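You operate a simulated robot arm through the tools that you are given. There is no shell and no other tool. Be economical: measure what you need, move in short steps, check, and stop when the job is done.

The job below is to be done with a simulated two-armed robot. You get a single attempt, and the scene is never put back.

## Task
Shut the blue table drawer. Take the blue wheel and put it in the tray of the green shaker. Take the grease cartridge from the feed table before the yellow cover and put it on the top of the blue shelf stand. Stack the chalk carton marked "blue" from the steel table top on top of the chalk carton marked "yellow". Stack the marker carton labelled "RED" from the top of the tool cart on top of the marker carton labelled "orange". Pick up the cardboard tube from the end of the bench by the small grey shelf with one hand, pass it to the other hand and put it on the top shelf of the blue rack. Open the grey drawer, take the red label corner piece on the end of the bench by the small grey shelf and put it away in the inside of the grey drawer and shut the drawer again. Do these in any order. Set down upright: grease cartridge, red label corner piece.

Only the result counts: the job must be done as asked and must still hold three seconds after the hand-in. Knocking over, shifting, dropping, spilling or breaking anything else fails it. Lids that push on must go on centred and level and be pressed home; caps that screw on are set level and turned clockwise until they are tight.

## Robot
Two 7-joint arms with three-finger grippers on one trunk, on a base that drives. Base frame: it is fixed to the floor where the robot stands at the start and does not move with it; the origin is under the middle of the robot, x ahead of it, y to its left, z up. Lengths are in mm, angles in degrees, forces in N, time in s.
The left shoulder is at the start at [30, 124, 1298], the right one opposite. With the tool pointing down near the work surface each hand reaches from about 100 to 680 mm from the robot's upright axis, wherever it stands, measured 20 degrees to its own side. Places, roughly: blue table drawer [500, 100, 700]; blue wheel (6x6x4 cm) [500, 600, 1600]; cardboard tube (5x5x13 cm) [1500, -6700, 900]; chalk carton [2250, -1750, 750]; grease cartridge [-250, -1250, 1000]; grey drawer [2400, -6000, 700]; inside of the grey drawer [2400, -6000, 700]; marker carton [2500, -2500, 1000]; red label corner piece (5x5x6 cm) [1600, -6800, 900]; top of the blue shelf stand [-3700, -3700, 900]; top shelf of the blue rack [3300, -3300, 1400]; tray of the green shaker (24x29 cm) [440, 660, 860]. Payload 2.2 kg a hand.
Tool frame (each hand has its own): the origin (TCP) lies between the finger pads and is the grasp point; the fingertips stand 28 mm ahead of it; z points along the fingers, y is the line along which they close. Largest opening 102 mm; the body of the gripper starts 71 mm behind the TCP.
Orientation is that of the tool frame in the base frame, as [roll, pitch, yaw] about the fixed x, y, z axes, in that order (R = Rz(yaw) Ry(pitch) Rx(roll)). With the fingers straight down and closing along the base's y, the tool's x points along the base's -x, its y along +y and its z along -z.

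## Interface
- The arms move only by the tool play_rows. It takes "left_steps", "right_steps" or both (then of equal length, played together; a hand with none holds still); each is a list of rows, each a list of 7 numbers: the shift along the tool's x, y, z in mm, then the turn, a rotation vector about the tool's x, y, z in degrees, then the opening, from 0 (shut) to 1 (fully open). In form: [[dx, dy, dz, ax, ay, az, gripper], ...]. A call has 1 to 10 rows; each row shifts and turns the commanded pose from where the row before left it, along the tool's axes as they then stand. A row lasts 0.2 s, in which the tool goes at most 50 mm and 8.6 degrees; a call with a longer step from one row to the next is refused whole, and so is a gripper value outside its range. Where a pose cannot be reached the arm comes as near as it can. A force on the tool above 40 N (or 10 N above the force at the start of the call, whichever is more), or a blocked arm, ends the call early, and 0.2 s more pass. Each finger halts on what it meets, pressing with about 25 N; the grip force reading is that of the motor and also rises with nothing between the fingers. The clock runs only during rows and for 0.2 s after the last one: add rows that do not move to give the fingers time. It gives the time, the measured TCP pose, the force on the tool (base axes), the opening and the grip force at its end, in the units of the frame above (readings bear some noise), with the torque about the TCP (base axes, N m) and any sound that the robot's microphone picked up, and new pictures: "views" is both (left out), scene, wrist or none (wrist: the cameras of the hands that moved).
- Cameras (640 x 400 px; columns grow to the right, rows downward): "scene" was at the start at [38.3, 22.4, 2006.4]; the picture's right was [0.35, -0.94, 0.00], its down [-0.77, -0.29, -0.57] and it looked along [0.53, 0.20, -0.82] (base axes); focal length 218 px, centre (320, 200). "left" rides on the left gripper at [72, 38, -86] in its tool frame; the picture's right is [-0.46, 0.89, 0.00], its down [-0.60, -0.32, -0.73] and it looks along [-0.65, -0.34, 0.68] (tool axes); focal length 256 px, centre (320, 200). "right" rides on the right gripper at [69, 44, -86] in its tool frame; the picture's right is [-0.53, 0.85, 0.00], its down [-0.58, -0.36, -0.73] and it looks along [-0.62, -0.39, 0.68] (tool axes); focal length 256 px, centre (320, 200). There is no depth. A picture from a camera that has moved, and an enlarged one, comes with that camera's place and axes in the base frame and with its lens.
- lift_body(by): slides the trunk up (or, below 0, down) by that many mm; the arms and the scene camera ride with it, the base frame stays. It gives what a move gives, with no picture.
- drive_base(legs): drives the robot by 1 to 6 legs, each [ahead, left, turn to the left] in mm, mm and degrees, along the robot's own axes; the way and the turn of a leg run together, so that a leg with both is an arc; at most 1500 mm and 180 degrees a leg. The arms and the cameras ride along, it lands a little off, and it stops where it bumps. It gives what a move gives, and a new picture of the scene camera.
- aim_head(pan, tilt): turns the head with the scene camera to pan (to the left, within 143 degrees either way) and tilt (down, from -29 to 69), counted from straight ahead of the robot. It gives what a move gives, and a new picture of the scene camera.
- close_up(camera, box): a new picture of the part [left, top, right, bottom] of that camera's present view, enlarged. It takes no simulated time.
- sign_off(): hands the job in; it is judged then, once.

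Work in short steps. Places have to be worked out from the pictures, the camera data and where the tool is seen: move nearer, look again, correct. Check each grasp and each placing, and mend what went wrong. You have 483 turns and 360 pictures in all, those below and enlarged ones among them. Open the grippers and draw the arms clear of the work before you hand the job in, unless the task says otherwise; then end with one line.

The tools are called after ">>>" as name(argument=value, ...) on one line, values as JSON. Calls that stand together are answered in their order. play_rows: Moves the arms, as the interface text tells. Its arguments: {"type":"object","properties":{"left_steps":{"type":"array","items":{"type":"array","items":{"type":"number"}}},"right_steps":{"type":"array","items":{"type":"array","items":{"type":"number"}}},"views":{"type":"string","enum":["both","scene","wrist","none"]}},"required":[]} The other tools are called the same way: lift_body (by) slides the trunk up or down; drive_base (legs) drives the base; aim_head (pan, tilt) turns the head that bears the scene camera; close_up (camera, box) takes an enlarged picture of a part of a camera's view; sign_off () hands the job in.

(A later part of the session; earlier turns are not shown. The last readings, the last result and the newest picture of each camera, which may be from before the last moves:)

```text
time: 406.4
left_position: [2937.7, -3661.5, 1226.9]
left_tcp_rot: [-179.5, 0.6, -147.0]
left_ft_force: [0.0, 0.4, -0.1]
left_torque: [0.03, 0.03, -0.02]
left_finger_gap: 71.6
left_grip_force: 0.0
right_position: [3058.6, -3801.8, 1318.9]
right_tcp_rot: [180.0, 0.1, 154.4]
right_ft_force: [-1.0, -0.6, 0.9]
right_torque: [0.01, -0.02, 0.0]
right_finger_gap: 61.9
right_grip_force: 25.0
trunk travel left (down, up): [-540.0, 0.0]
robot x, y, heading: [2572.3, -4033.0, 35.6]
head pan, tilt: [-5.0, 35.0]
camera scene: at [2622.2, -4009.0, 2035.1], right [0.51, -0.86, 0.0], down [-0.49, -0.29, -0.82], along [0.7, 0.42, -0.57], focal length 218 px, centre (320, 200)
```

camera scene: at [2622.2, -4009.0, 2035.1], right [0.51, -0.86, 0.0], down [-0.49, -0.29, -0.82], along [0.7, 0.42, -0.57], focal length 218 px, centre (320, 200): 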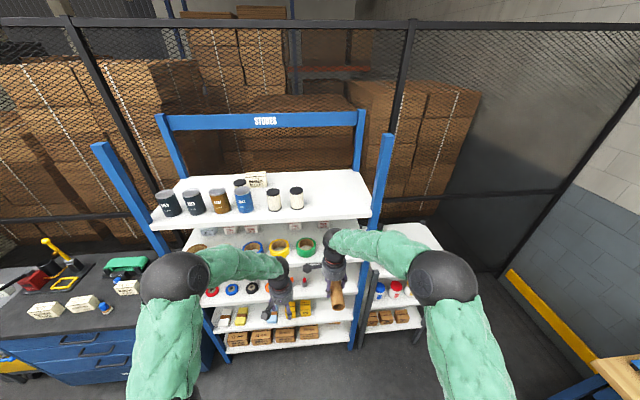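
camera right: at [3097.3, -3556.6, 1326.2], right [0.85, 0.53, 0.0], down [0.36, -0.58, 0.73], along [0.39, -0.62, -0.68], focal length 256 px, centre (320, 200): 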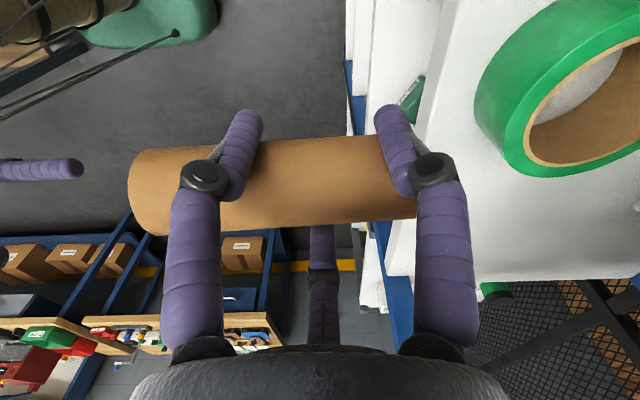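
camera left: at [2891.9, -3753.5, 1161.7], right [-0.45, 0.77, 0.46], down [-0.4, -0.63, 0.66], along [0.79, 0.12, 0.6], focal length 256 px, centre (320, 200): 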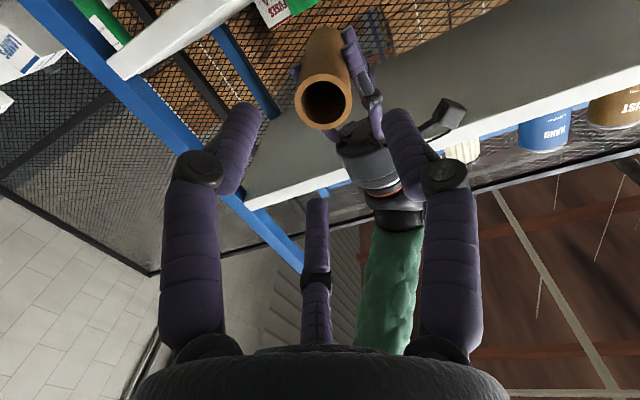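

I tuck the left hand and tilt the right hand forward about the lateral axis.

>>> play_rows(right_steps=[[0, 0, 0, -7.36, -4.25, 0, 0.3], [0, 0, 0, -7.36, -4.25, 0, 0.3], [0, 0, 0, -7.36, -4.25, 0, 0.3], [0, 0, 0, -7.36, -4.25, 0, 0.3], [0, 0, 0, -7.36, -4.25, 0, 0.3], [0, 0, 0, -7.36, -4.25, 0, 0.3], [0, 0, 0, -7.36, -4.25, 0, 0.3], [0, 0, 0, -7.36, -4.25, 0, 0.3], [0, 0, 0, -7.36, -4.25, 0, 0.3], [0, 0, 0, -7.36, -4.25, 0, 0.3]], left_steps=[[40, 10, 0, 0, 0, 0, 0.7], [40, 10, 0, 0, 0, 0, 0.7], [40, 10, 0, 0, 0, 0, 0.7], [40, 10, 0, 0, 0, 0, 0.7], [20, 10, 0, 0, 0, 0, 0.7], [0, 0, 0, 0, 0, 0, 0.7], [0, 0, 0, 0, 0, 0, 0.7], [0, 0, 0, 0, 0, 0, 0.7], [0, 0, 0, 0, 0, 0, 0.7], [0, 0, 0, 0, 0, 0, 0.7]], views="scene")

```text
time: 408.6
left_position: [2760.1, -3717.9, 1222.5]
left_tcp_rot: [-179.6, 0.8, -147.1]
left_ft_force: [0.2, 0.1, -0.6]
left_torque: [0.01, 0.02, 0.01]
left_finger_gap: 71.2
left_grip_force: 0.1
right_position: [3045.3, -3788.8, 1555.7]
right_tcp_rot: [97.9, 30.8, 128.1]
right_ft_force: [0.8, -0.5, -0.8]
right_torque: [-0.03, 0.02, -0.01]
right_finger_gap: 61.9
right_grip_force: 25.1
right hand out of reach, approached as far as the arm can: row 7, 8, 9, 10
trunk travel left (down, up): [-540.0, 0.0]
robot x, y, heading: [2568.7, -4032.1, 35.8]
head pan, tilt: [-5.0, 35.0]
camera scene: at [2621.7, -4009.8, 2035.1], right [0.51, -0.86, 0.0], down [-0.49, -0.29, -0.82], along [0.7, 0.42, -0.57], focal length 218 px, centre (320, 200)
```

scene: 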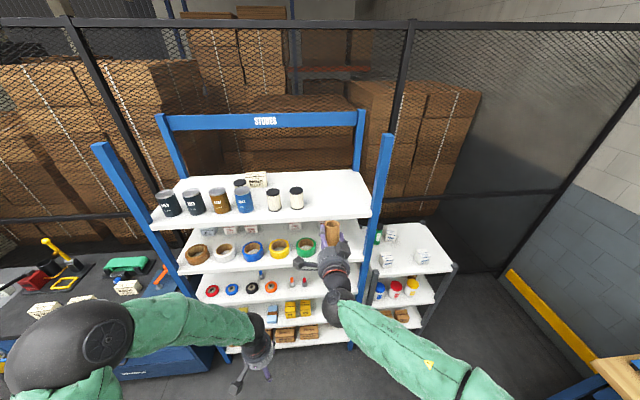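

The hand is nearly right (tube leaning ~11°, height 1555). I drive to the rack, 84 mm to the right, then trim.

>>> drive_base(legs=[[290, -84, 0]])

>>> play_rows(right_steps=[[0, 0, 0, -5, -2.9, 0, 0.3], [0, 0, 0, -5, -2.9, 0, 0.3], [0, 0, 0, 0, 0, 0, 0.3]], views="wrist")

>>> close_up(camera="scene", box=[240, 160, 440, 285])

```text
time: 410.7
left_position: [3047.3, -3616.5, 1221.5]
left_tcp_rot: [-179.6, 0.7, -147.2]
left_ft_force: [-1.2, 0.4, -0.4]
left_torque: [-0.02, -0.02, 0.01]
left_finger_gap: 71.5
left_grip_force: 0.0
right_position: [3330.8, -3685.8, 1555.0]
right_tcp_rot: [98.0, 30.8, 128.0]
right_ft_force: [0.0, -0.7, 0.2]
right_torque: [0.02, -0.01, -0.04]
right_finger_gap: 61.9
right_grip_force: 25.1
trunk travel left (down, up): [-540.0, 0.0]
robot x, y, heading: [2855.4, -3930.4, 35.6]
head pan, tilt: [-5.0, 35.0]
camera scene: at [2907.4, -3905.6, 2035.1], right [0.51, -0.86, 0.0], down [-0.49, -0.29, -0.82], along [0.7, 0.42, -0.57], focal length 218 px, centre (320, 200)
```

scene: 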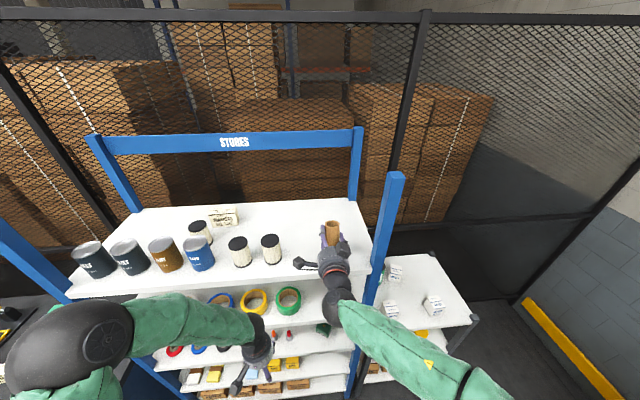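

```text
time: 411.5
left_position: [3047.3, -3613.8, 1221.7]
left_tcp_rot: [-179.5, 0.6, -147.2]
left_ft_force: [0.4, 0.1, 0.4]
left_torque: [-0.03, -0.01, -0.04]
left_finger_gap: 71.4
left_grip_force: 0.2
right_position: [3305.1, -3693.5, 1625.4]
right_tcp_rot: [85.7, 31.5, 121.5]
right_ft_force: [0.3, -0.3, 0.5]
right_torque: [-0.02, -0.04, 0.01]
right_finger_gap: 62.1
right_grip_force: 25.0
right hand out of reach, approached as far as the arm can: row 1, 2
trunk travel left (down, up): [-540.0, 0.0]
robot x, y, heading: [2854.1, -3928.3, 35.9]
head pan, tilt: [-5.0, 35.0]
camera right: at [3188.2, -3672.0, 1621.8], right [-0.05, -0.05, 1.0], down [-0.23, -0.97, -0.05], along [0.97, -0.23, 0.03], focal length 256 px, centre (320, 200)
```

right: 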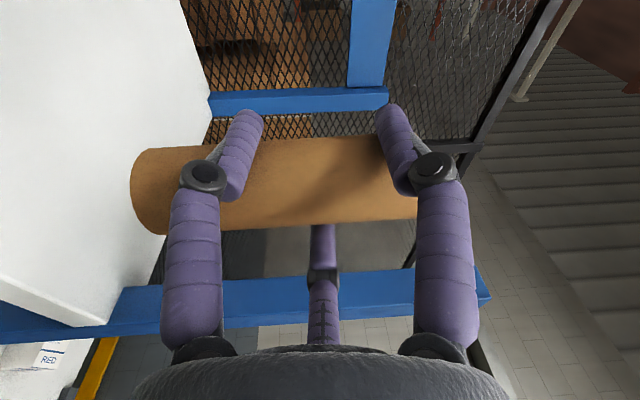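

```text
3.20 times, centred on (340, 222) of scene
camera zoom: at [2908.9, -3904.5, 2035.0], right [0.51, -0.86, 0.0], down [-0.49, -0.29, -0.82], along [0.7, 0.42, -0.57], focal length 697 px, centre (256, 128)
```

zoom: 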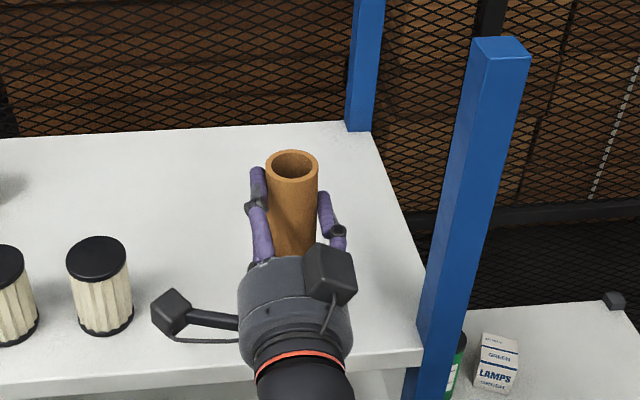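

Now the camera is out to the side and the tube nearly upright. I move forward 115 mm over the shelf.

>>> play_rows(right_steps=[[3, -5, 29, 0, 0, 0, 0.3], [3, -5, 29, 0, 0, 0, 0.3], [3, -5, 29, 0, 0, 0, 0.3], [3, -5, 29, 0, 0, 0, 0.3], [0, 0, 0, 0, 0, 0, 0.3]], views="none")

>>> close_up(camera="scene", box=[260, 150, 420, 270])

```text
time: 412.7
left_position: [3045.9, -3615.3, 1223.0]
left_tcp_rot: [-179.5, 0.7, -147.3]
left_ft_force: [-0.4, -0.1, -0.7]
left_torque: [0.03, -0.02, 0.01]
left_finger_gap: 71.5
left_grip_force: 0.1
right_position: [3386.1, -3627.6, 1660.3]
right_tcp_rot: [85.1, 31.2, 121.3]
right_ft_force: [0.0, -0.4, -0.4]
right_torque: [0.0, 0.0, 0.01]
right_finger_gap: 62.1
right_grip_force: 25.6
right hand out of reach, approached as far as the arm can: row 1, 2, 3, 4
trunk travel left (down, up): [-540.0, 0.0]
robot x, y, heading: [2857.2, -3931.2, 35.5]
head pan, tilt: [-5.0, 35.0]
```

```text
3.33 times, centred on (340, 210) of scene
camera zoom: at [2907.0, -3906.5, 2035.1], right [0.51, -0.86, 0.0], down [-0.49, -0.29, -0.82], along [0.71, 0.42, -0.57], focal length 726 px, centre (253, 167)
```

zoom: 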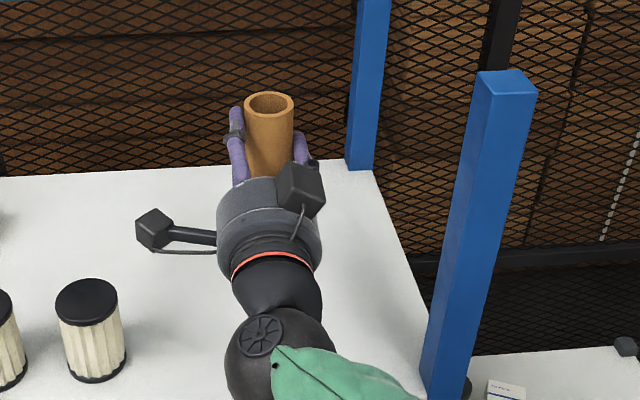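

Horizontally in place but 160 mm high. I tuck the left hand further back and use the trunk to lower.

>>> play_rows(left_steps=[[40, 0, 0, 0, 0, 0, 0.7], [40, 0, 0, 0, 0, 0, 0.7], [30, 0, 0, 0, 0, 0, 0.7]], views="none")

>>> lift_body(by=-130)

>>> close_up(camera="scene", box=[260, 130, 420, 250])

```text
time: 413.5
left_position: [2954.8, -3675.3, 1220.6]
left_tcp_rot: [-179.5, 0.7, -147.2]
left_ft_force: [-0.7, 0.6, -0.1]
left_torque: [0.03, -0.03, -0.01]
left_finger_gap: 71.7
left_grip_force: 0.0
right_position: [3384.8, -3626.1, 1659.2]
right_tcp_rot: [85.0, 31.1, 121.4]
right_ft_force: [0.2, 0.6, 0.0]
right_torque: [-0.01, 0.02, -0.02]
right_finger_gap: 62.0
right_grip_force: 24.4
trunk travel left (down, up): [-540.0, 0.0]
robot x, y, heading: [2853.0, -3930.4, 35.3]
head pan, tilt: [-5.0, 35.0]
```

```text
time: 415.0
left_position: [2955.1, -3674.9, 1091.1]
left_tcp_rot: [-179.5, 0.7, -147.2]
left_ft_force: [0.8, -0.6, -0.3]
left_torque: [0.0, -0.01, 0.05]
left_finger_gap: 71.4
left_grip_force: 0.1
right_position: [3385.4, -3626.9, 1530.3]
right_tcp_rot: [85.0, 31.2, 121.4]
right_ft_force: [0.8, 0.3, -0.2]
right_torque: [-0.01, 0.03, -0.01]
right_finger_gap: 61.7
right_grip_force: 25.1
trunk travel left (down, up): [-410.0, 130.0]
robot x, y, heading: [2853.1, -3933.5, 35.7]
head pan, tilt: [-5.0, 35.0]
```

```text
3.33 times, centred on (340, 190) of scene
camera zoom: at [2907.9, -3905.5, 1905.2], right [0.51, -0.86, 0.0], down [-0.49, -0.29, -0.82], along [0.7, 0.42, -0.57], focal length 726 px, centre (253, 233)
```

zoom: 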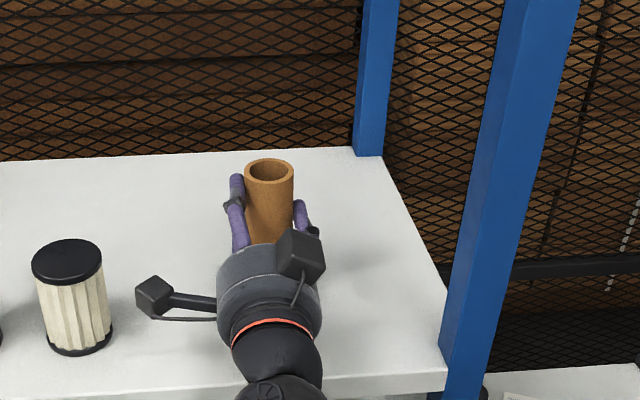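

About 35 mm to go. I lower the trunk in small steps, reading the force.

>>> lift_body(by=-20)

>>> lift_body(by=-8)

```text
time: 415.7
left_position: [2952.2, -3676.0, 1072.7]
left_tcp_rot: [-179.5, 0.7, -147.0]
left_ft_force: [-0.3, -0.1, 0.0]
left_torque: [0.02, -0.02, 0.0]
left_finger_gap: 71.2
left_grip_force: 0.0
right_position: [3383.8, -3629.2, 1521.3]
right_tcp_rot: [83.8, 30.8, 120.5]
right_ft_force: [3.9, 9.4, 37.7]
right_torque: [0.54, -0.2, 0.06]
right_finger_gap: 62.2
right_grip_force: 24.7
trunk travel left (down, up): [-390.0, 150.0]
robot x, y, heading: [2855.3, -3931.3, 35.6]
head pan, tilt: [-5.0, 35.0]
```

```text
time: 416.3
left_position: [2953.1, -3675.4, 1063.4]
left_tcp_rot: [-179.5, 0.8, -147.2]
left_ft_force: [0.0, -0.4, 0.6]
left_torque: [0.02, 0.01, 0.01]
left_finger_gap: 71.3
left_grip_force: 0.0
right_position: [3384.4, -3628.4, 1508.5]
right_tcp_rot: [84.3, 30.9, 120.7]
right_ft_force: [2.5, 2.3, 32.0]
right_torque: [0.38, -0.23, -0.01]
right_finger_gap: 62.1
right_grip_force: 25.1
trunk travel left (down, up): [-382.0, 158.0]
robot x, y, heading: [2857.2, -3931.9, 35.5]
head pan, tilt: [-5.0, 35.0]
```

Contact is right under the grip: the tube is on the shelf. I look and then open gently.

>>> lift_body(by=3)

>>> play_rows(right_steps=[[0, 0, 0, 0, 0, 0, 0.55], [0, 0, 0, 0, 0, 0, 0.7], [0, 0, 0, 0, 0, 0, 0.85], [0, 0, 0, 0, 0, 0, 0.85]], views="wrist")

>>> close_up(camera="scene", box=[260, 130, 420, 250])

```text
time: 416.8
left_position: [2953.1, -3676.8, 1067.5]
left_tcp_rot: [-179.4, 0.7, -147.2]
left_ft_force: [0.4, -0.1, 0.1]
left_torque: [0.0, -0.01, 0.02]
left_finger_gap: 71.3
left_grip_force: 0.0
right_position: [3386.1, -3628.6, 1509.1]
right_tcp_rot: [84.6, 30.9, 121.0]
right_ft_force: [2.6, -1.5, 25.5]
right_torque: [0.2, -0.25, -0.08]
right_finger_gap: 61.8
right_grip_force: 24.8
trunk travel left (down, up): [-385.0, 155.0]
robot x, y, heading: [2853.4, -3929.6, 35.5]
head pan, tilt: [-5.0, 35.0]
```

```text
time: 417.8
left_position: [2954.7, -3674.2, 1066.6]
left_tcp_rot: [-179.5, 0.5, -147.2]
left_ft_force: [0.1, -0.4, 0.5]
left_torque: [-0.02, 0.04, 0.0]
left_finger_gap: 71.3
left_grip_force: 0.1
right_position: [3386.0, -3626.4, 1502.6]
right_tcp_rot: [85.1, 31.2, 121.4]
right_ft_force: [-0.2, -0.5, -0.2]
right_torque: [0.0, 0.02, -0.03]
right_finger_gap: 86.5
right_grip_force: 0.0
trunk travel left (down, up): [-385.0, 155.0]
robot x, y, heading: [2853.9, -3932.8, 35.4]
head pan, tilt: [-5.0, 35.0]
camera right: at [3268.2, -3605.3, 1499.6], right [-0.05, -0.06, 1.0], down [-0.22, -0.97, -0.07], along [0.97, -0.23, 0.04], focal length 256 px, centre (320, 200)
```

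right: 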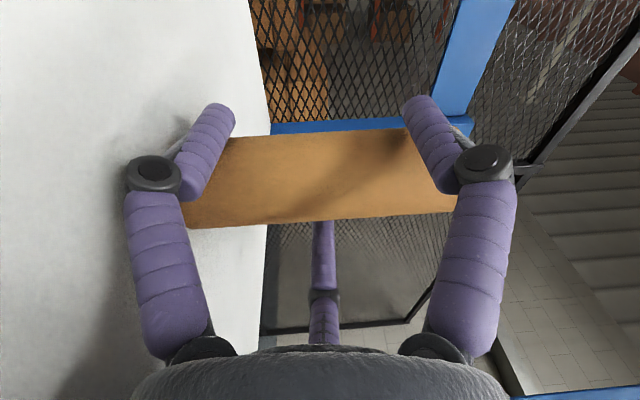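

```text
3.33 times, centred on (340, 190) of scene
camera zoom: at [2908.1, -3905.0, 1880.0], right [0.51, -0.86, 0.0], down [-0.49, -0.29, -0.82], along [0.7, 0.42, -0.57], focal length 726 px, centre (253, 233)
```

zoom: 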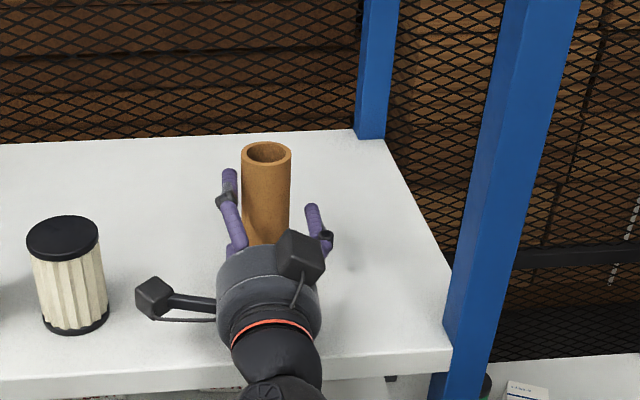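

The tube stands upright and free. I withdraw by driving the base straight back.

>>> drive_base(legs=[[-280, 0, 0]])

>>> close_up(camera="scene", box=[220, 110, 420, 235])

```text
time: 419.8
left_position: [2723.6, -3839.8, 1067.4]
left_tcp_rot: [-179.4, 0.7, -147.0]
left_ft_force: [0.1, 0.1, -0.1]
left_torque: [0.0, -0.04, -0.02]
left_finger_gap: 71.3
left_grip_force: 0.0
right_position: [3154.1, -3791.1, 1505.6]
right_tcp_rot: [85.0, 31.1, 121.5]
right_ft_force: [0.3, -0.1, -0.1]
right_torque: [-0.01, 0.0, 0.0]
right_finger_gap: 86.9
right_grip_force: 0.0
trunk travel left (down, up): [-385.0, 155.0]
robot x, y, heading: [2628.4, -4092.2, 35.7]
head pan, tilt: [-5.0, 35.0]
camera scene: at [2677.3, -4070.9, 1880.1], right [0.51, -0.86, 0.0], down [-0.49, -0.29, -0.82], along [0.7, 0.42, -0.57], focal length 218 px, centre (320, 200)
```

scene: 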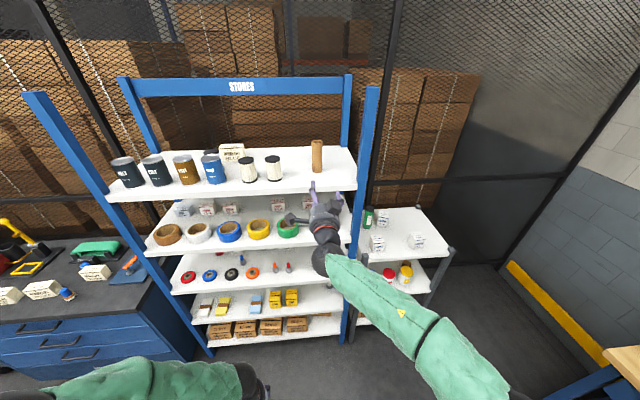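

```text
3.20 times, centred on (320, 172) of scene
camera zoom: at [2677.3, -4070.9, 1880.1], right [0.51, -0.86, 0.0], down [-0.49, -0.29, -0.82], along [0.7, 0.42, -0.57], focal length 697 px, centre (320, 288)
```

zoom: 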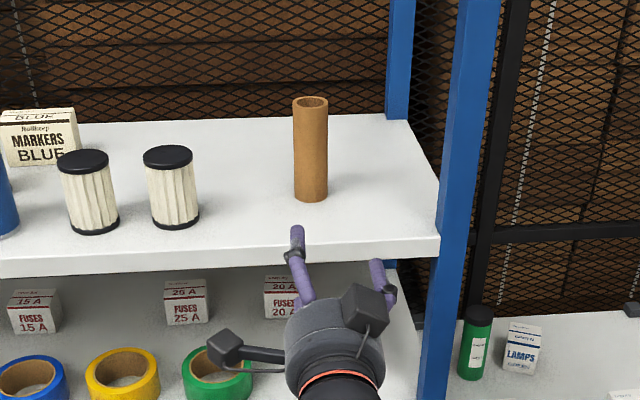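

The tube is done. I restore the right hand to tool-down and raise the trunk before heading to the tool cart.

>>> play_rows(right_steps=[[0, 0, 0, 7.36, 4.25, 0, 0.8], [0, 0, 0, 7.36, 4.25, 0, 0.8], [0, 0, 0, 7.36, 4.25, 0, 0.8], [0, 0, 0, 7.36, 4.25, 0, 0.8], [0, 0, 0, 7.36, 4.25, 0, 0.8], [0, 0, 0, 7.36, 4.25, 0, 0.8], [0, 0, 0, 7.36, 4.25, 0, 0.8], [0, 0, 0, 7.36, 4.25, 0, 0.8], [0, 0, 0, 7.36, 4.25, 0, 0.8], [0, 0, 0, 7.36, 4.25, 0, 0.8]], views="none")

>>> play_rows(right_steps=[[0, 0, 0, 7.36, 4.25, 0, 0.8], [0, 0, 0, 0, 0, -8.5, 0.8], [0, 0, 0, 0, 0, -8.5, 0.8], [0, 0, 0, 0, 0, -8.5, 0.8], [0, 0, 0, 0, 0, -8.5, 0.8], [0, 0, 0, 0, 0, -8.5, 0.8], [0, 0, 0, 0, 0, -8.5, 0.8], [0, 0, 0, 0, 0, -8.5, 0.8]], views="none")

>>> lift_body(by=155)

```text
time: 422.0
left_position: [2724.6, -3838.3, 1065.7]
left_tcp_rot: [-179.6, 0.6, -147.2]
left_ft_force: [-0.5, -0.1, 0.1]
left_torque: [-0.03, 0.04, -0.02]
left_finger_gap: 71.4
left_grip_force: 0.1
right_position: [3157.1, -3787.7, 1502.4]
right_tcp_rot: [172.7, 5.7, 153.7]
right_ft_force: [-0.1, 0.2, 0.0]
right_torque: [0.02, 0.04, -0.03]
right_finger_gap: 81.5
right_grip_force: 0.0
trunk travel left (down, up): [-385.0, 155.0]
robot x, y, heading: [2623.9, -4094.7, 35.6]
head pan, tilt: [-5.0, 35.0]
```

```text
time: 423.8
left_position: [2724.2, -3839.4, 1066.2]
left_tcp_rot: [-179.5, 0.6, -146.9]
left_ft_force: [0.3, 0.1, -0.5]
left_torque: [-0.01, 0.0, -0.01]
left_finger_gap: 71.1
left_grip_force: 0.0
right_position: [3150.5, -3793.6, 1499.2]
right_tcp_rot: [-178.7, 0.9, -146.4]
right_ft_force: [0.3, 0.6, -0.7]
right_torque: [0.02, 0.0, 0.01]
right_finger_gap: 81.7
right_grip_force: 0.0
right hand out of reach, approached as far as the arm can: row 1
trunk travel left (down, up): [-385.0, 155.0]
robot x, y, heading: [2625.3, -4094.2, 35.7]
head pan, tilt: [-5.0, 35.0]
```

```text
time: 425.6
left_position: [2722.9, -3838.5, 1221.3]
left_tcp_rot: [-179.4, 0.6, -147.2]
left_ft_force: [-0.1, 0.5, -0.1]
left_torque: [0.01, -0.01, 0.02]
left_finger_gap: 71.3
left_grip_force: 0.0
right_position: [3150.6, -3795.3, 1653.8]
right_tcp_rot: [-178.7, 0.8, -146.5]
right_ft_force: [-0.5, -0.6, -0.1]
right_torque: [0.02, 0.0, 0.03]
right_finger_gap: 81.5
right_grip_force: 0.0
trunk travel left (down, up): [-540.0, 0.0]
robot x, y, heading: [2622.9, -4096.0, 35.7]
head pan, tilt: [-5.0, 35.0]
```

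I tuck the right hand lower, then strafe left along the aisle to the tool cart.

>>> play_rows(right_steps=[[30, 0, 35, 0, 0, 0, 1], [30, 0, 35, 0, 0, 0, 1], [30, 0, 35, 0, 0, 0, 1], [30, 0, 35, 0, 0, 0, 1], [30, 0, 35, 0, 0, 0, 1], [30, 0, 35, 0, 0, 0, 1], [30, 0, 35, 0, 0, 0, 1], [30, 0, 35, 0, 0, 0, 1], [20, 0, 35, 0, 0, 0, 1]], views="none")

>>> drive_base(legs=[[60, 1300, 0]])

>>> aim_head(pan=0, tilt=45)

```text
time: 427.6
left_position: [2724.0, -3839.9, 1221.7]
left_tcp_rot: [-179.5, 0.7, -147.0]
left_ft_force: [-0.4, 0.7, 0.3]
left_torque: [0.01, 0.0, 0.0]
left_finger_gap: 71.6
left_grip_force: 0.1
right_position: [2943.3, -3940.7, 1335.4]
right_tcp_rot: [-178.9, 0.8, -146.7]
right_ft_force: [0.0, 0.7, -0.5]
right_torque: [0.0, 0.01, -0.02]
right_finger_gap: 101.8
right_grip_force: 0.0
trunk travel left (down, up): [-540.0, 0.0]
robot x, y, heading: [2623.3, -4097.4, 35.6]
head pan, tilt: [-5.0, 35.0]
```

```text
time: 434.1
left_position: [1995.9, -2760.0, 1221.9]
left_tcp_rot: [-179.5, 0.8, -145.7]
left_ft_force: [-0.5, -0.2, 0.1]
left_torque: [0.0, 0.01, 0.03]
left_finger_gap: 71.4
left_grip_force: 0.0
right_position: [2216.0, -2855.9, 1334.6]
right_tcp_rot: [-178.9, 0.7, -145.3]
right_ft_force: [-0.1, 0.4, 0.2]
right_torque: [0.02, -0.03, -0.04]
right_finger_gap: 101.7
right_grip_force: 0.0
trunk travel left (down, up): [-540.0, 0.0]
robot x, y, heading: [1905.8, -3019.6, 37.1]
head pan, tilt: [-5.0, 35.0]
camera scene: at [1955.4, -2991.1, 2035.0], right [0.53, -0.85, 0.0], down [-0.49, -0.3, -0.82], along [0.69, 0.44, -0.57], focal length 218 px, centre (320, 200)
```

scene: 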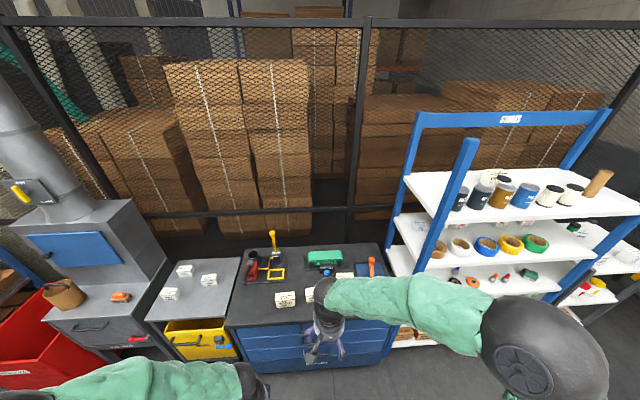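

```text
time: 434.8
left_position: [1995.2, -2758.6, 1220.8]
left_tcp_rot: [-179.6, 0.7, -145.7]
left_ft_force: [0.7, -1.3, 0.2]
left_torque: [0.03, 0.0, 0.03]
left_finger_gap: 71.6
left_grip_force: 0.1
right_position: [2216.8, -2853.9, 1337.0]
right_tcp_rot: [-178.8, 0.7, -145.2]
right_ft_force: [0.2, -0.2, -0.3]
right_torque: [0.01, 0.01, 0.0]
right_finger_gap: 102.0
right_grip_force: 0.1
trunk travel left (down, up): [-540.0, 0.0]
robot x, y, heading: [1904.5, -3016.8, 37.4]
head pan, tilt: [0.0, 45.0]
camera scene: at [1945.5, -2988.5, 2020.3], right [0.6, -0.8, 0.0], down [-0.56, -0.43, -0.71], along [0.56, 0.43, -0.71], focal length 218 px, centre (320, 200)
```

scene: 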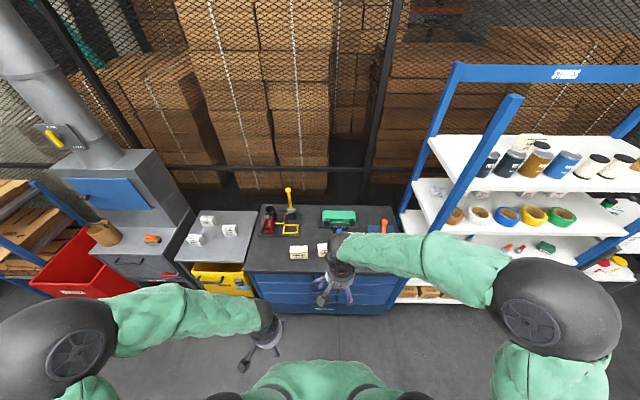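

Both worktops are here: the steel table with three small cartons and the tool cart with others. I zoom in to read labels.

>>> close_up(camera="scene", box=[170, 195, 270, 260])

>>> close_up(camera="scene", box=[240, 180, 400, 290])

```text
6.15 times, centred on (220, 228) of scene
camera zoom: at [1945.5, -2988.5, 2020.3], right [0.6, -0.8, 0.0], down [-0.56, -0.43, -0.71], along [0.56, 0.43, -0.71], focal length 1340 px, centre (935, 31)
```

zoom: 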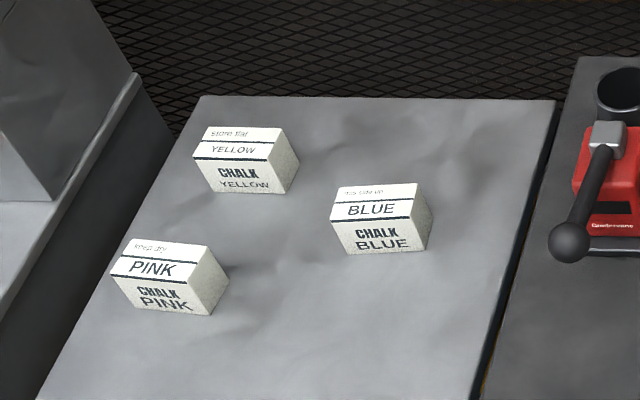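

```text
3.64 times, centred on (320, 235) of scene
camera zoom: at [1945.5, -2988.5, 2020.3], right [0.6, -0.8, 0.0], down [-0.56, -0.43, -0.71], along [0.56, 0.43, -0.71], focal length 792 px, centre (320, 73)
```

zoom: 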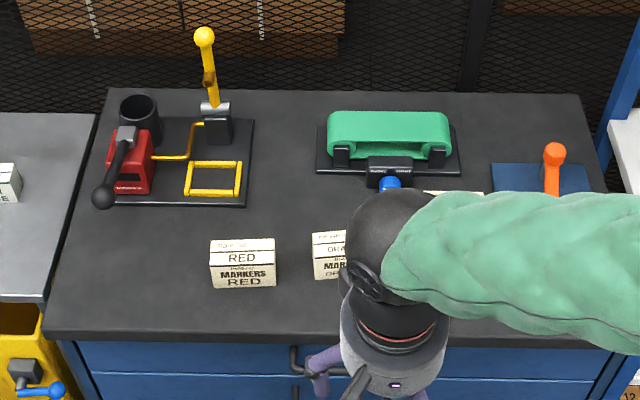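

RED and ORANGE marker cartons are side by side on the cart; chalk BLUE and YELLOW are on the steel table. I move in front of the cart with the right hand on the cartons' side.

>>> drive_base(legs=[[190, 230, -1.4]])

>>> aim_head(pan=-15, tilt=50)

>>> close_up(camera="scene", box=[220, 170, 420, 295])

```text
time: 436.8
left_position: [2016.8, -2464.0, 1222.3]
left_tcp_rot: [-179.5, 0.6, -146.8]
left_ft_force: [-1.0, 0.7, 0.5]
left_torque: [-0.02, 0.02, -0.01]
left_finger_gap: 71.5
left_grip_force: 0.1
right_position: [2235.1, -2564.7, 1336.4]
right_tcp_rot: [-178.8, 0.8, -146.3]
right_ft_force: [1.4, -0.5, -0.5]
right_torque: [0.02, -0.01, -0.03]
right_finger_gap: 102.0
right_grip_force: 0.0
trunk travel left (down, up): [-540.0, 0.0]
robot x, y, heading: [1917.6, -2720.0, 35.7]
head pan, tilt: [0.0, 45.0]
camera scene: at [1962.0, -2693.1, 2020.2], right [0.59, -0.81, 0.0], down [-0.57, -0.41, -0.71], along [0.57, 0.42, -0.71], focal length 218 px, centre (320, 200)
```

scene: 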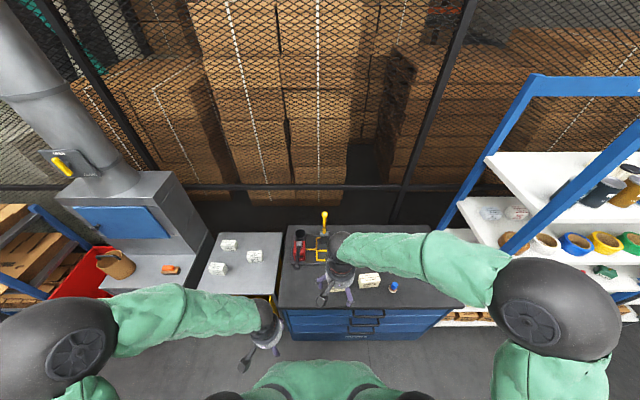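

```text
time: 437.6
left_position: [2017.4, -2464.7, 1221.0]
left_tcp_rot: [-179.4, 0.7, -146.8]
left_ft_force: [-0.2, 0.3, -0.6]
left_torque: [-0.02, 0.02, -0.02]
left_finger_gap: 71.7
left_grip_force: 0.1
right_position: [2236.1, -2565.2, 1335.7]
right_tcp_rot: [-178.8, 0.8, -146.3]
right_ft_force: [-0.3, 0.6, -0.3]
right_torque: [0.02, 0.02, 0.01]
right_finger_gap: 101.9
right_grip_force: 0.0
trunk travel left (down, up): [-540.0, 0.0]
robot x, y, heading: [1923.1, -2718.3, 36.1]
head pan, tilt: [-15.0, 50.0]
camera scene: at [1968.1, -2711.7, 2013.3], right [0.36, -0.93, 0.0], down [-0.72, -0.27, -0.64], along [0.6, 0.23, -0.77], focal length 218 px, centre (320, 200)
```

scene: 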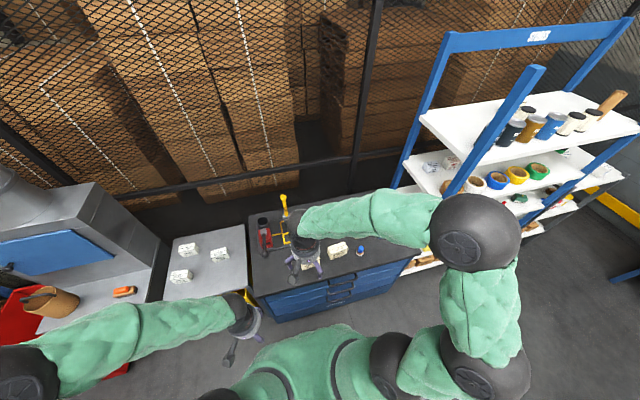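

```text
3.20 times, centred on (320, 232) of scene
camera zoom: at [1968.1, -2711.7, 2013.3], right [0.36, -0.93, 0.0], down [-0.72, -0.27, -0.64], along [0.6, 0.23, -0.77], focal length 697 px, centre (320, 96)
```

zoom: 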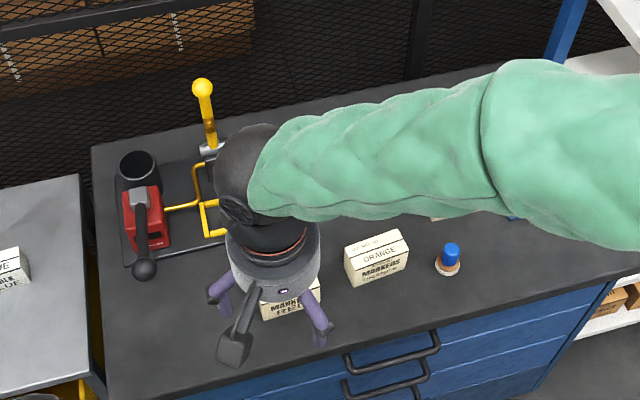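

The tops are near z=1035; RED at about (2374, -2518), ORANGE at (2474, -2607). I bring the right hand above RED with a 27° twist so the jaws close across its depth.

>>> play_rows(right_steps=[[-35, -9.4, 20, 0, 0, 0, 1], [-35, -9.4, 20, 0, 0, 0, 1], [-35, -9.4, 20, 0, 0, 0, 1], [-36, -9.4, 20, 0, 0, 0, 1], [0, 0, 20, 0, 0, 8.5, 1], [0, 0, 20, 0, 0, 8.5, 1], [0, 0, 20, 0, 0, 8.5, 1], [0, 0, 15, 0, 0, 1.2, 1], [0, 0, 0, 0, 0, 0, 1]], views="wrist")

```text
time: 439.6
left_position: [2016.7, -2464.3, 1221.7]
left_tcp_rot: [-179.5, 0.6, -146.9]
left_ft_force: [-1.0, 0.1, -0.1]
left_torque: [0.04, -0.01, 0.0]
left_finger_gap: 71.5
left_grip_force: 0.1
right_position: [2377.5, -2518.6, 1182.2]
right_tcp_rot: [-179.3, 1.3, -173.1]
right_ft_force: [0.2, 0.7, 1.1]
right_torque: [-0.01, -0.01, 0.0]
right_finger_gap: 102.0
right_grip_force: 0.0
trunk travel left (down, up): [-540.0, 0.0]
robot x, y, heading: [1919.2, -2720.3, 36.0]
head pan, tilt: [-15.0, 50.0]
camera right: at [2301.9, -2482.8, 1267.8], right [0.43, 0.9, 0.0], down [0.6, -0.29, 0.75], along [0.68, -0.32, -0.66], focal length 256 px, centre (320, 200)
```

right: 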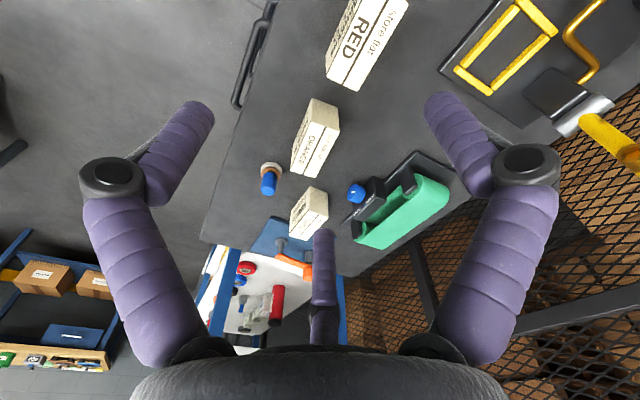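

Cross-checking the views puts the carton tops nearer z≈905, with RED at about (2425, -2462). I shift over it and descend 90 mm for a better look.

>>> play_rows(right_steps=[[-18, 17, 30, 0, 0, 0, 1], [-18, 17, 30, 0, 0, 0, 1], [-18, 17, 30, 0, 0, 0, 1], [0, 0, 0, 0, 0, 0, 1]], views="wrist")

```text
time: 440.6
left_position: [2015.8, -2464.3, 1221.2]
left_tcp_rot: [-179.5, 0.8, -146.8]
left_ft_force: [0.0, -0.1, 0.5]
left_torque: [0.0, 0.01, -0.02]
left_finger_gap: 71.5
left_grip_force: 0.1
right_position: [2426.8, -2464.2, 1093.9]
right_tcp_rot: [-179.3, 1.2, -173.0]
right_ft_force: [-1.2, 0.0, -0.4]
right_torque: [0.01, -0.03, 0.0]
right_finger_gap: 101.9
right_grip_force: 0.0
trunk travel left (down, up): [-540.0, 0.0]
robot x, y, heading: [1919.6, -2722.6, 35.8]
head pan, tilt: [-15.0, 50.0]
camera right: at [2350.9, -2426.9, 1178.9], right [0.43, 0.9, 0.0], down [0.6, -0.29, 0.75], along [0.68, -0.32, -0.66], focal length 256 px, centre (320, 200)
```

right: 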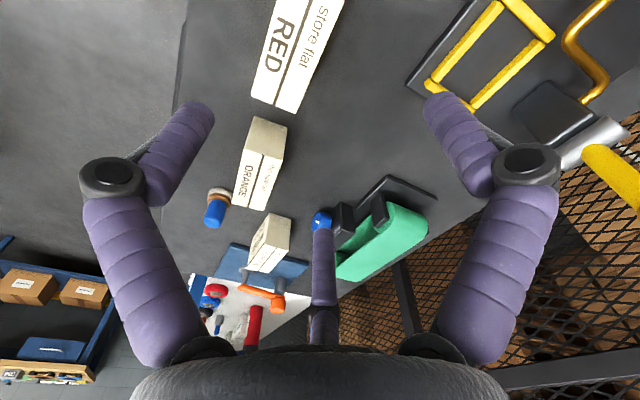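

Triangulated: RED's top is z≈945, centre (2414, -2477), long side heading 130°. I correct and descend to z=1000.

>>> play_rows(right_steps=[[8.7, -6.8, 30, 0, 0, -3, 1], [0, 0, 35, 0, 0, 0, 1], [0, 0, 29, 0, 0, 0, 1], [0, 0, 0, 0, 0, 0, 1]], views="wrist")

```text
time: 441.6
left_position: [2017.8, -2464.0, 1221.6]
left_tcp_rot: [-179.5, 0.8, -146.8]
left_ft_force: [0.6, 0.1, 0.3]
left_torque: [-0.01, 0.0, -0.01]
left_finger_gap: 71.5
left_grip_force: 0.1
right_position: [2422.5, -2472.7, 998.2]
right_tcp_rot: [-179.2, 1.3, -170.1]
right_ft_force: [0.1, -1.1, 0.0]
right_torque: [-0.03, 0.0, 0.01]
right_finger_gap: 101.9
right_grip_force: 0.2
trunk travel left (down, up): [-540.0, 0.0]
robot x, y, heading: [1915.0, -2719.2, 36.0]
head pan, tilt: [-15.0, 50.0]
camera right: at [2344.8, -2440.1, 1083.9], right [0.38, 0.93, 0.0], down [0.61, -0.25, 0.75], along [0.69, -0.28, -0.66], focal length 256 px, centre (320, 200)
```

right: 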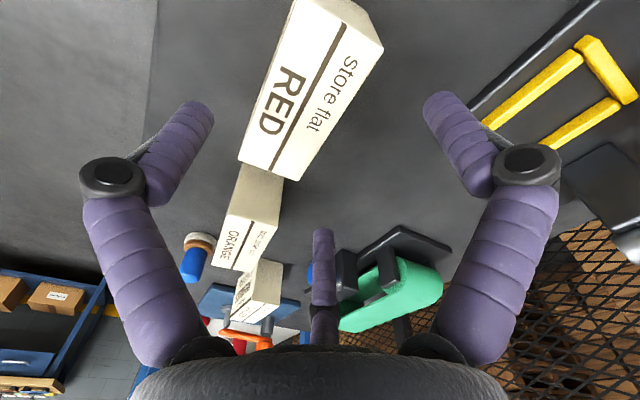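

RED is centred between the jaws. I descend 46 mm and close across its depth.

>>> play_rows(right_steps=[[0, 0, 16, 0, 0, 2, 1], [0, 0, 16, 0, 0, 0, 1], [0, 0, 14, 0, 0, 0, 1], [0, 0, 0, 0, 0, 0, 0.8], [0, 0, 0, 0, 0, 0, 0.6], [0, 0, 0, 0, 0, 0, 0.4], [0, 0, 0, 0, 0, 0, 0.3], [0, 0, 0, 0, 0, 0, 0.3]], views="wrist")

```text
time: 443.4
left_position: [2016.3, -2464.2, 1221.8]
left_tcp_rot: [-179.5, 0.7, -146.8]
left_ft_force: [-0.7, -0.4, 0.3]
left_torque: [0.0, 0.01, 0.01]
left_finger_gap: 71.2
left_grip_force: 0.1
right_position: [2422.8, -2472.5, 954.4]
right_tcp_rot: [-179.3, 1.3, -172.1]
right_ft_force: [-2.0, -0.8, 4.2]
right_torque: [-0.25, 0.27, 0.0]
right_finger_gap: 63.7
right_grip_force: 24.7
trunk travel left (down, up): [-540.0, 0.0]
robot x, y, heading: [1917.4, -2718.6, 35.8]
head pan, tilt: [-15.0, 50.0]
camera right: at [2346.7, -2438.1, 1039.4], right [0.41, 0.91, 0.0], down [0.6, -0.27, 0.75], along [0.68, -0.31, -0.66], focal length 256 px, centre (320, 200)
```

right: 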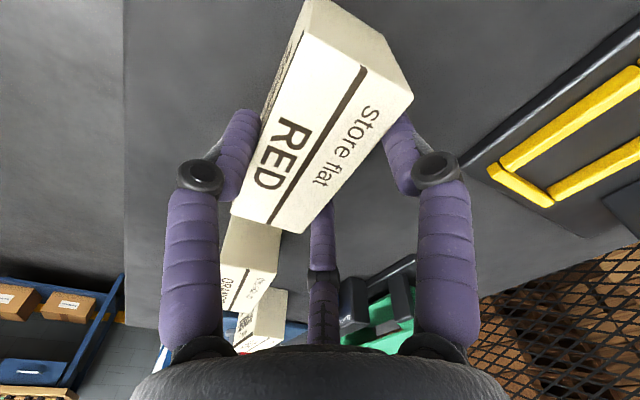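

RED is gripped. I lift it about 90 mm and view ORANGE.

>>> play_rows(right_steps=[[0, 0, -15, 0, 0, 0, 0.3], [0, 0, -35, 0, 0, 0, 0.3], [0, 0, -45, 0, 0, 0, 0.3], [0, 0, 0, 0, 0, 0, 0.3]], views="wrist")

>>> close_up(camera="scene", box=[240, 190, 400, 290])

```text
time: 444.4
left_position: [2017.1, -2464.5, 1220.3]
left_tcp_rot: [-179.6, 0.7, -146.9]
left_ft_force: [-0.1, 0.9, -0.3]
left_torque: [0.0, 0.02, 0.03]
left_finger_gap: 71.4
left_grip_force: 0.1
right_position: [2422.4, -2472.4, 1050.0]
right_tcp_rot: [-179.2, 1.2, -171.9]
right_ft_force: [-0.5, 1.2, -1.4]
right_torque: [0.02, -0.02, -0.03]
right_finger_gap: 63.3
right_grip_force: 24.7
trunk travel left (down, up): [-540.0, 0.0]
robot x, y, heading: [1919.1, -2722.4, 35.8]
head pan, tilt: [-15.0, 50.0]
camera right: at [2345.8, -2436.6, 1135.3], right [0.41, 0.91, 0.0], down [0.6, -0.27, 0.75], along [0.68, -0.31, -0.66], focal length 256 px, centre (320, 200)
```

right: 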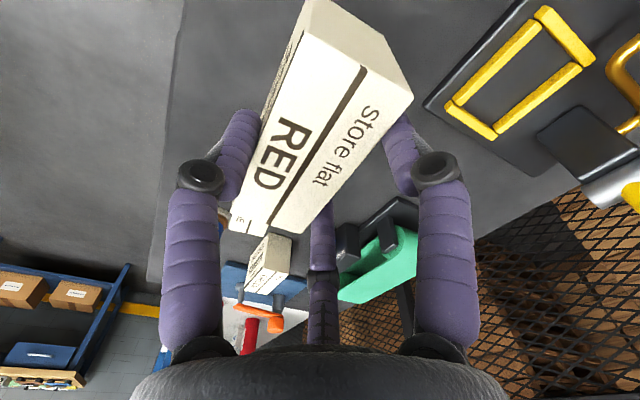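

```text
4.00 times, centred on (320, 240) of scene
camera zoom: at [1969.1, -2711.8, 2013.2], right [0.36, -0.93, 0.0], down [-0.72, -0.27, -0.64], along [0.6, 0.23, -0.77], focal length 871 px, centre (320, 40)
```

zoom: 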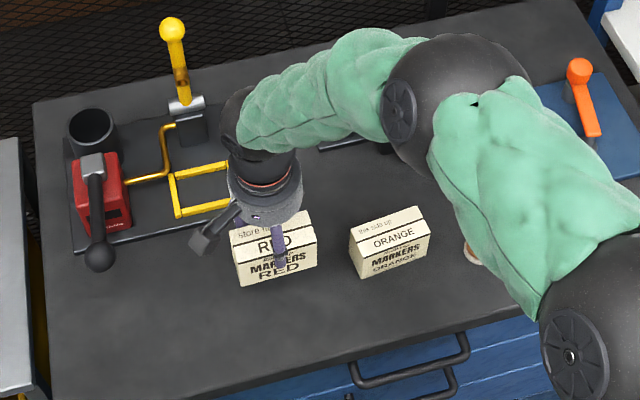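

ORANGE's top centre is at about (2521, -2597), turned roughly 8° more than RED. I carry RED over and rotate it to match.

>>> play_rows(right_steps=[[0, 0, -20, 0, 0, 0, 0.3], [-22, -33.6, -5, 0, 0, 0, 0.3], [-22, -33.6, -5, 0, 0, 0, 0.3], [-22, -33.6, 0, 0, 0, 0, 0.3], [-22, -33.6, 0, 0, 0, 0, 0.3], [0, 0, 0, 0, 0, -8, 0.3], [0, 0, 0, 0, 0, 0, 0.3]], views="wrist")

>>> close_up(camera="scene", box=[260, 190, 420, 290])

```text
time: 446.0
left_position: [2016.6, -2464.7, 1221.5]
left_tcp_rot: [-179.5, 0.6, -147.0]
left_ft_force: [-0.1, -0.8, 0.7]
left_torque: [-0.02, 0.0, 0.01]
left_finger_gap: 71.4
left_grip_force: 0.1
right_position: [2525.5, -2592.7, 1082.9]
right_tcp_rot: [-179.1, 1.2, -164.0]
right_ft_force: [0.7, 0.0, -0.4]
right_torque: [0.02, -0.04, 0.01]
right_finger_gap: 63.2
right_grip_force: 24.6
trunk travel left (down, up): [-540.0, 0.0]
robot x, y, heading: [1922.2, -2719.4, 36.2]
head pan, tilt: [-15.0, 50.0]
camera right: at [2444.3, -2567.9, 1168.4], right [0.28, 0.96, 0.0], down [0.64, -0.18, 0.75], along [0.72, -0.21, -0.66], focal length 256 px, centre (320, 200)
```

right: 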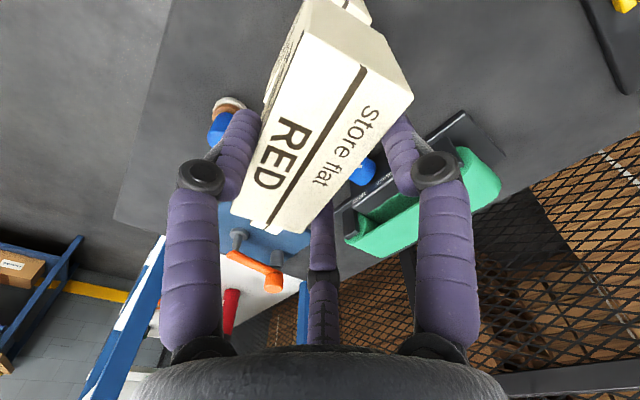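

```text
4.00 times, centred on (340, 240) of scene
camera zoom: at [1968.8, -2712.9, 2013.3], right [0.36, -0.93, 0.0], down [-0.72, -0.27, -0.64], along [0.6, 0.23, -0.77], focal length 871 px, centre (240, 40)
```

zoom: 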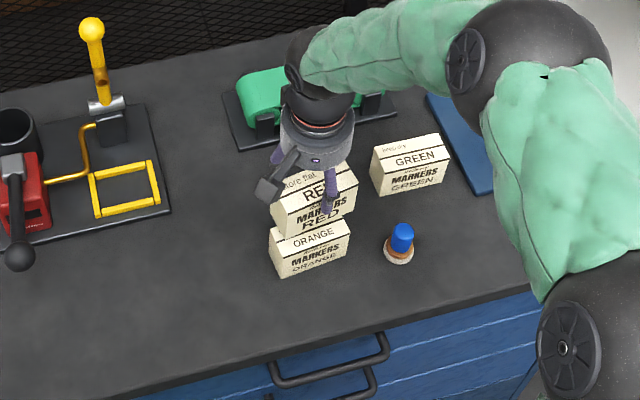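

RED is aligned within a couple of degrees and about 7 mm short in depth. I correct that and lower in stages until contact.

>>> play_rows(right_steps=[[-5.9, 2.5, 15, 0, 0, 0, 0.3], [0, 0, 20, 0, 0, 0, 0.3], [0, 0, 12, 0, 0, 0, 0.3], [0, 0, 5, 0, 0, 0, 0.3], [0, 0, 0, 0, 0, 0, 0.3]], views="none")

>>> close_up(camera="scene", box=[290, 200, 390, 270])

```text
time: 447.2
left_position: [2017.0, -2464.8, 1221.5]
left_tcp_rot: [-179.5, 0.8, -146.8]
left_ft_force: [-0.5, 0.5, -0.2]
left_torque: [-0.02, 0.02, 0.01]
left_finger_gap: 71.5
left_grip_force: 0.0
right_position: [2531.5, -2587.3, 1030.5]
right_tcp_rot: [-179.1, 1.0, -163.9]
right_ft_force: [-0.2, -0.5, -2.1]
right_torque: [0.01, -0.01, 0.02]
right_finger_gap: 63.3
right_grip_force: 25.0
trunk travel left (down, up): [-540.0, 0.0]
robot x, y, heading: [1917.9, -2720.7, 35.9]
head pan, tilt: [-15.0, 50.0]
```

```text
5.71 times, centred on (340, 235) of scene
camera zoom: at [1968.3, -2712.8, 2013.3], right [0.36, -0.93, 0.0], down [-0.72, -0.27, -0.64], along [0.6, 0.23, -0.77], focal length 1245 px, centre (206, 0)
```

zoom: 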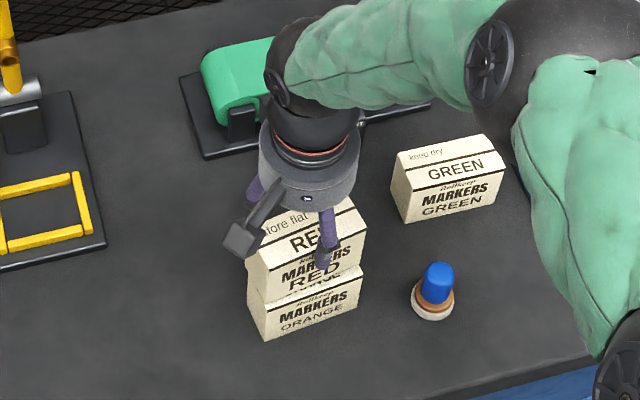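

It looks well lined up. I lower in 3 mm steps to contact.

>>> play_rows(right_steps=[[0, 0, 3, 0, 0, 0, 0.3], [0, 0, 3, 0, 0, 0, 0.3], [0, 0, 3, 0, 0, 0, 0.3], [0, 0, 3, 0, 0, 0, 0.3], [0, 0, 2, 0, 0, 0, 0.3]], views="none")

```text
time: 448.4
left_position: [2015.9, -2464.9, 1222.3]
left_tcp_rot: [-179.5, 0.6, -146.8]
left_ft_force: [-0.7, -0.7, -0.2]
left_torque: [0.02, -0.03, -0.04]
left_finger_gap: 71.5
left_grip_force: 0.1
right_position: [2533.0, -2587.5, 1017.7]
right_tcp_rot: [-179.1, 1.4, -164.2]
right_ft_force: [1.5, 1.6, 21.2]
right_torque: [-0.43, 0.34, 0.0]
right_finger_gap: 64.0
right_grip_force: 25.0
trunk travel left (down, up): [-540.0, 0.0]
robot x, y, heading: [1920.4, -2718.6, 35.9]
head pan, tilt: [-15.0, 50.0]
```

Contact exactly at the predicted height. I check alignment before releasing.

>>> close_up(camera="scene", box=[310, 215, 360, 255])

```text
10.00 times, centred on (335, 235) of scene
camera zoom: at [1966.3, -2712.8, 2013.5], right [0.36, -0.93, 0.0], down [-0.71, -0.27, -0.64], along [0.6, 0.23, -0.77], focal length 2178 px, centre (170, -150)
```

zoom: 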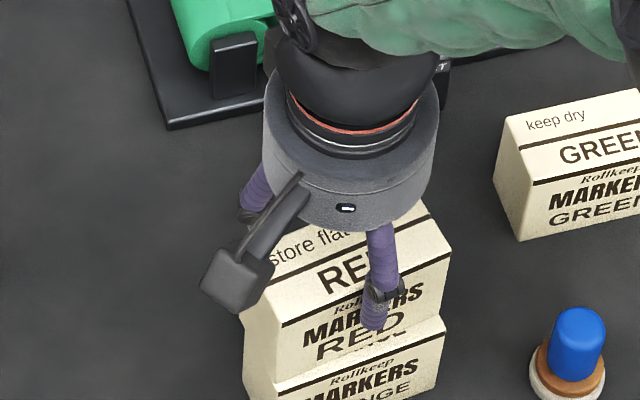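

Aligned to within a few millimetres. I release and rise.

>>> play_rows(right_steps=[[0, 0, -1, 0, 0, 0, 0.5], [0, 0, 0, 0, 0, 0, 0.7], [0, 0, 0, 0, 0, 0, 0.85], [0, 0, -15, 0, 0, 0, 0.85], [0, 0, -30, 0, 0, 0, 0.85], [0, 0, -45, 0, 0, 0, 0.85], [0, 0, -45, 0, 0, 0, 0.85], [40, 0, -20, 0, 0, 0, 0.85], [45, 0, 0, 0, 0, 0, 0.85]], views="none")

>>> close_up(camera="scene", box=[280, 190, 400, 280])

```text
time: 450.4
left_position: [2015.8, -2462.6, 1221.6]
left_tcp_rot: [-179.5, 0.7, -146.8]
left_ft_force: [-0.4, -0.4, 0.3]
left_torque: [0.02, -0.01, 0.01]
left_finger_gap: 71.4
left_grip_force: 0.0
right_position: [2444.7, -2610.6, 1171.0]
right_tcp_rot: [-179.1, 1.1, -164.0]
right_ft_force: [0.1, 0.8, 0.4]
right_torque: [0.0, -0.01, -0.01]
right_finger_gap: 86.7
right_grip_force: 0.0
trunk travel left (down, up): [-540.0, 0.0]
robot x, y, heading: [1919.5, -2719.7, 36.0]
head pan, tilt: [-15.0, 50.0]
```

```text
4.44 times, centred on (340, 235) of scene
camera zoom: at [1966.4, -2713.0, 2013.3], right [0.36, -0.93, 0.0], down [-0.71, -0.27, -0.64], along [0.6, 0.23, -0.77], focal length 968 px, centre (231, 44)
```

zoom: 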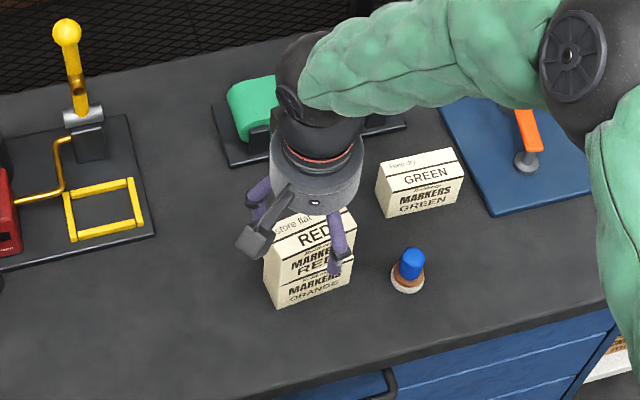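

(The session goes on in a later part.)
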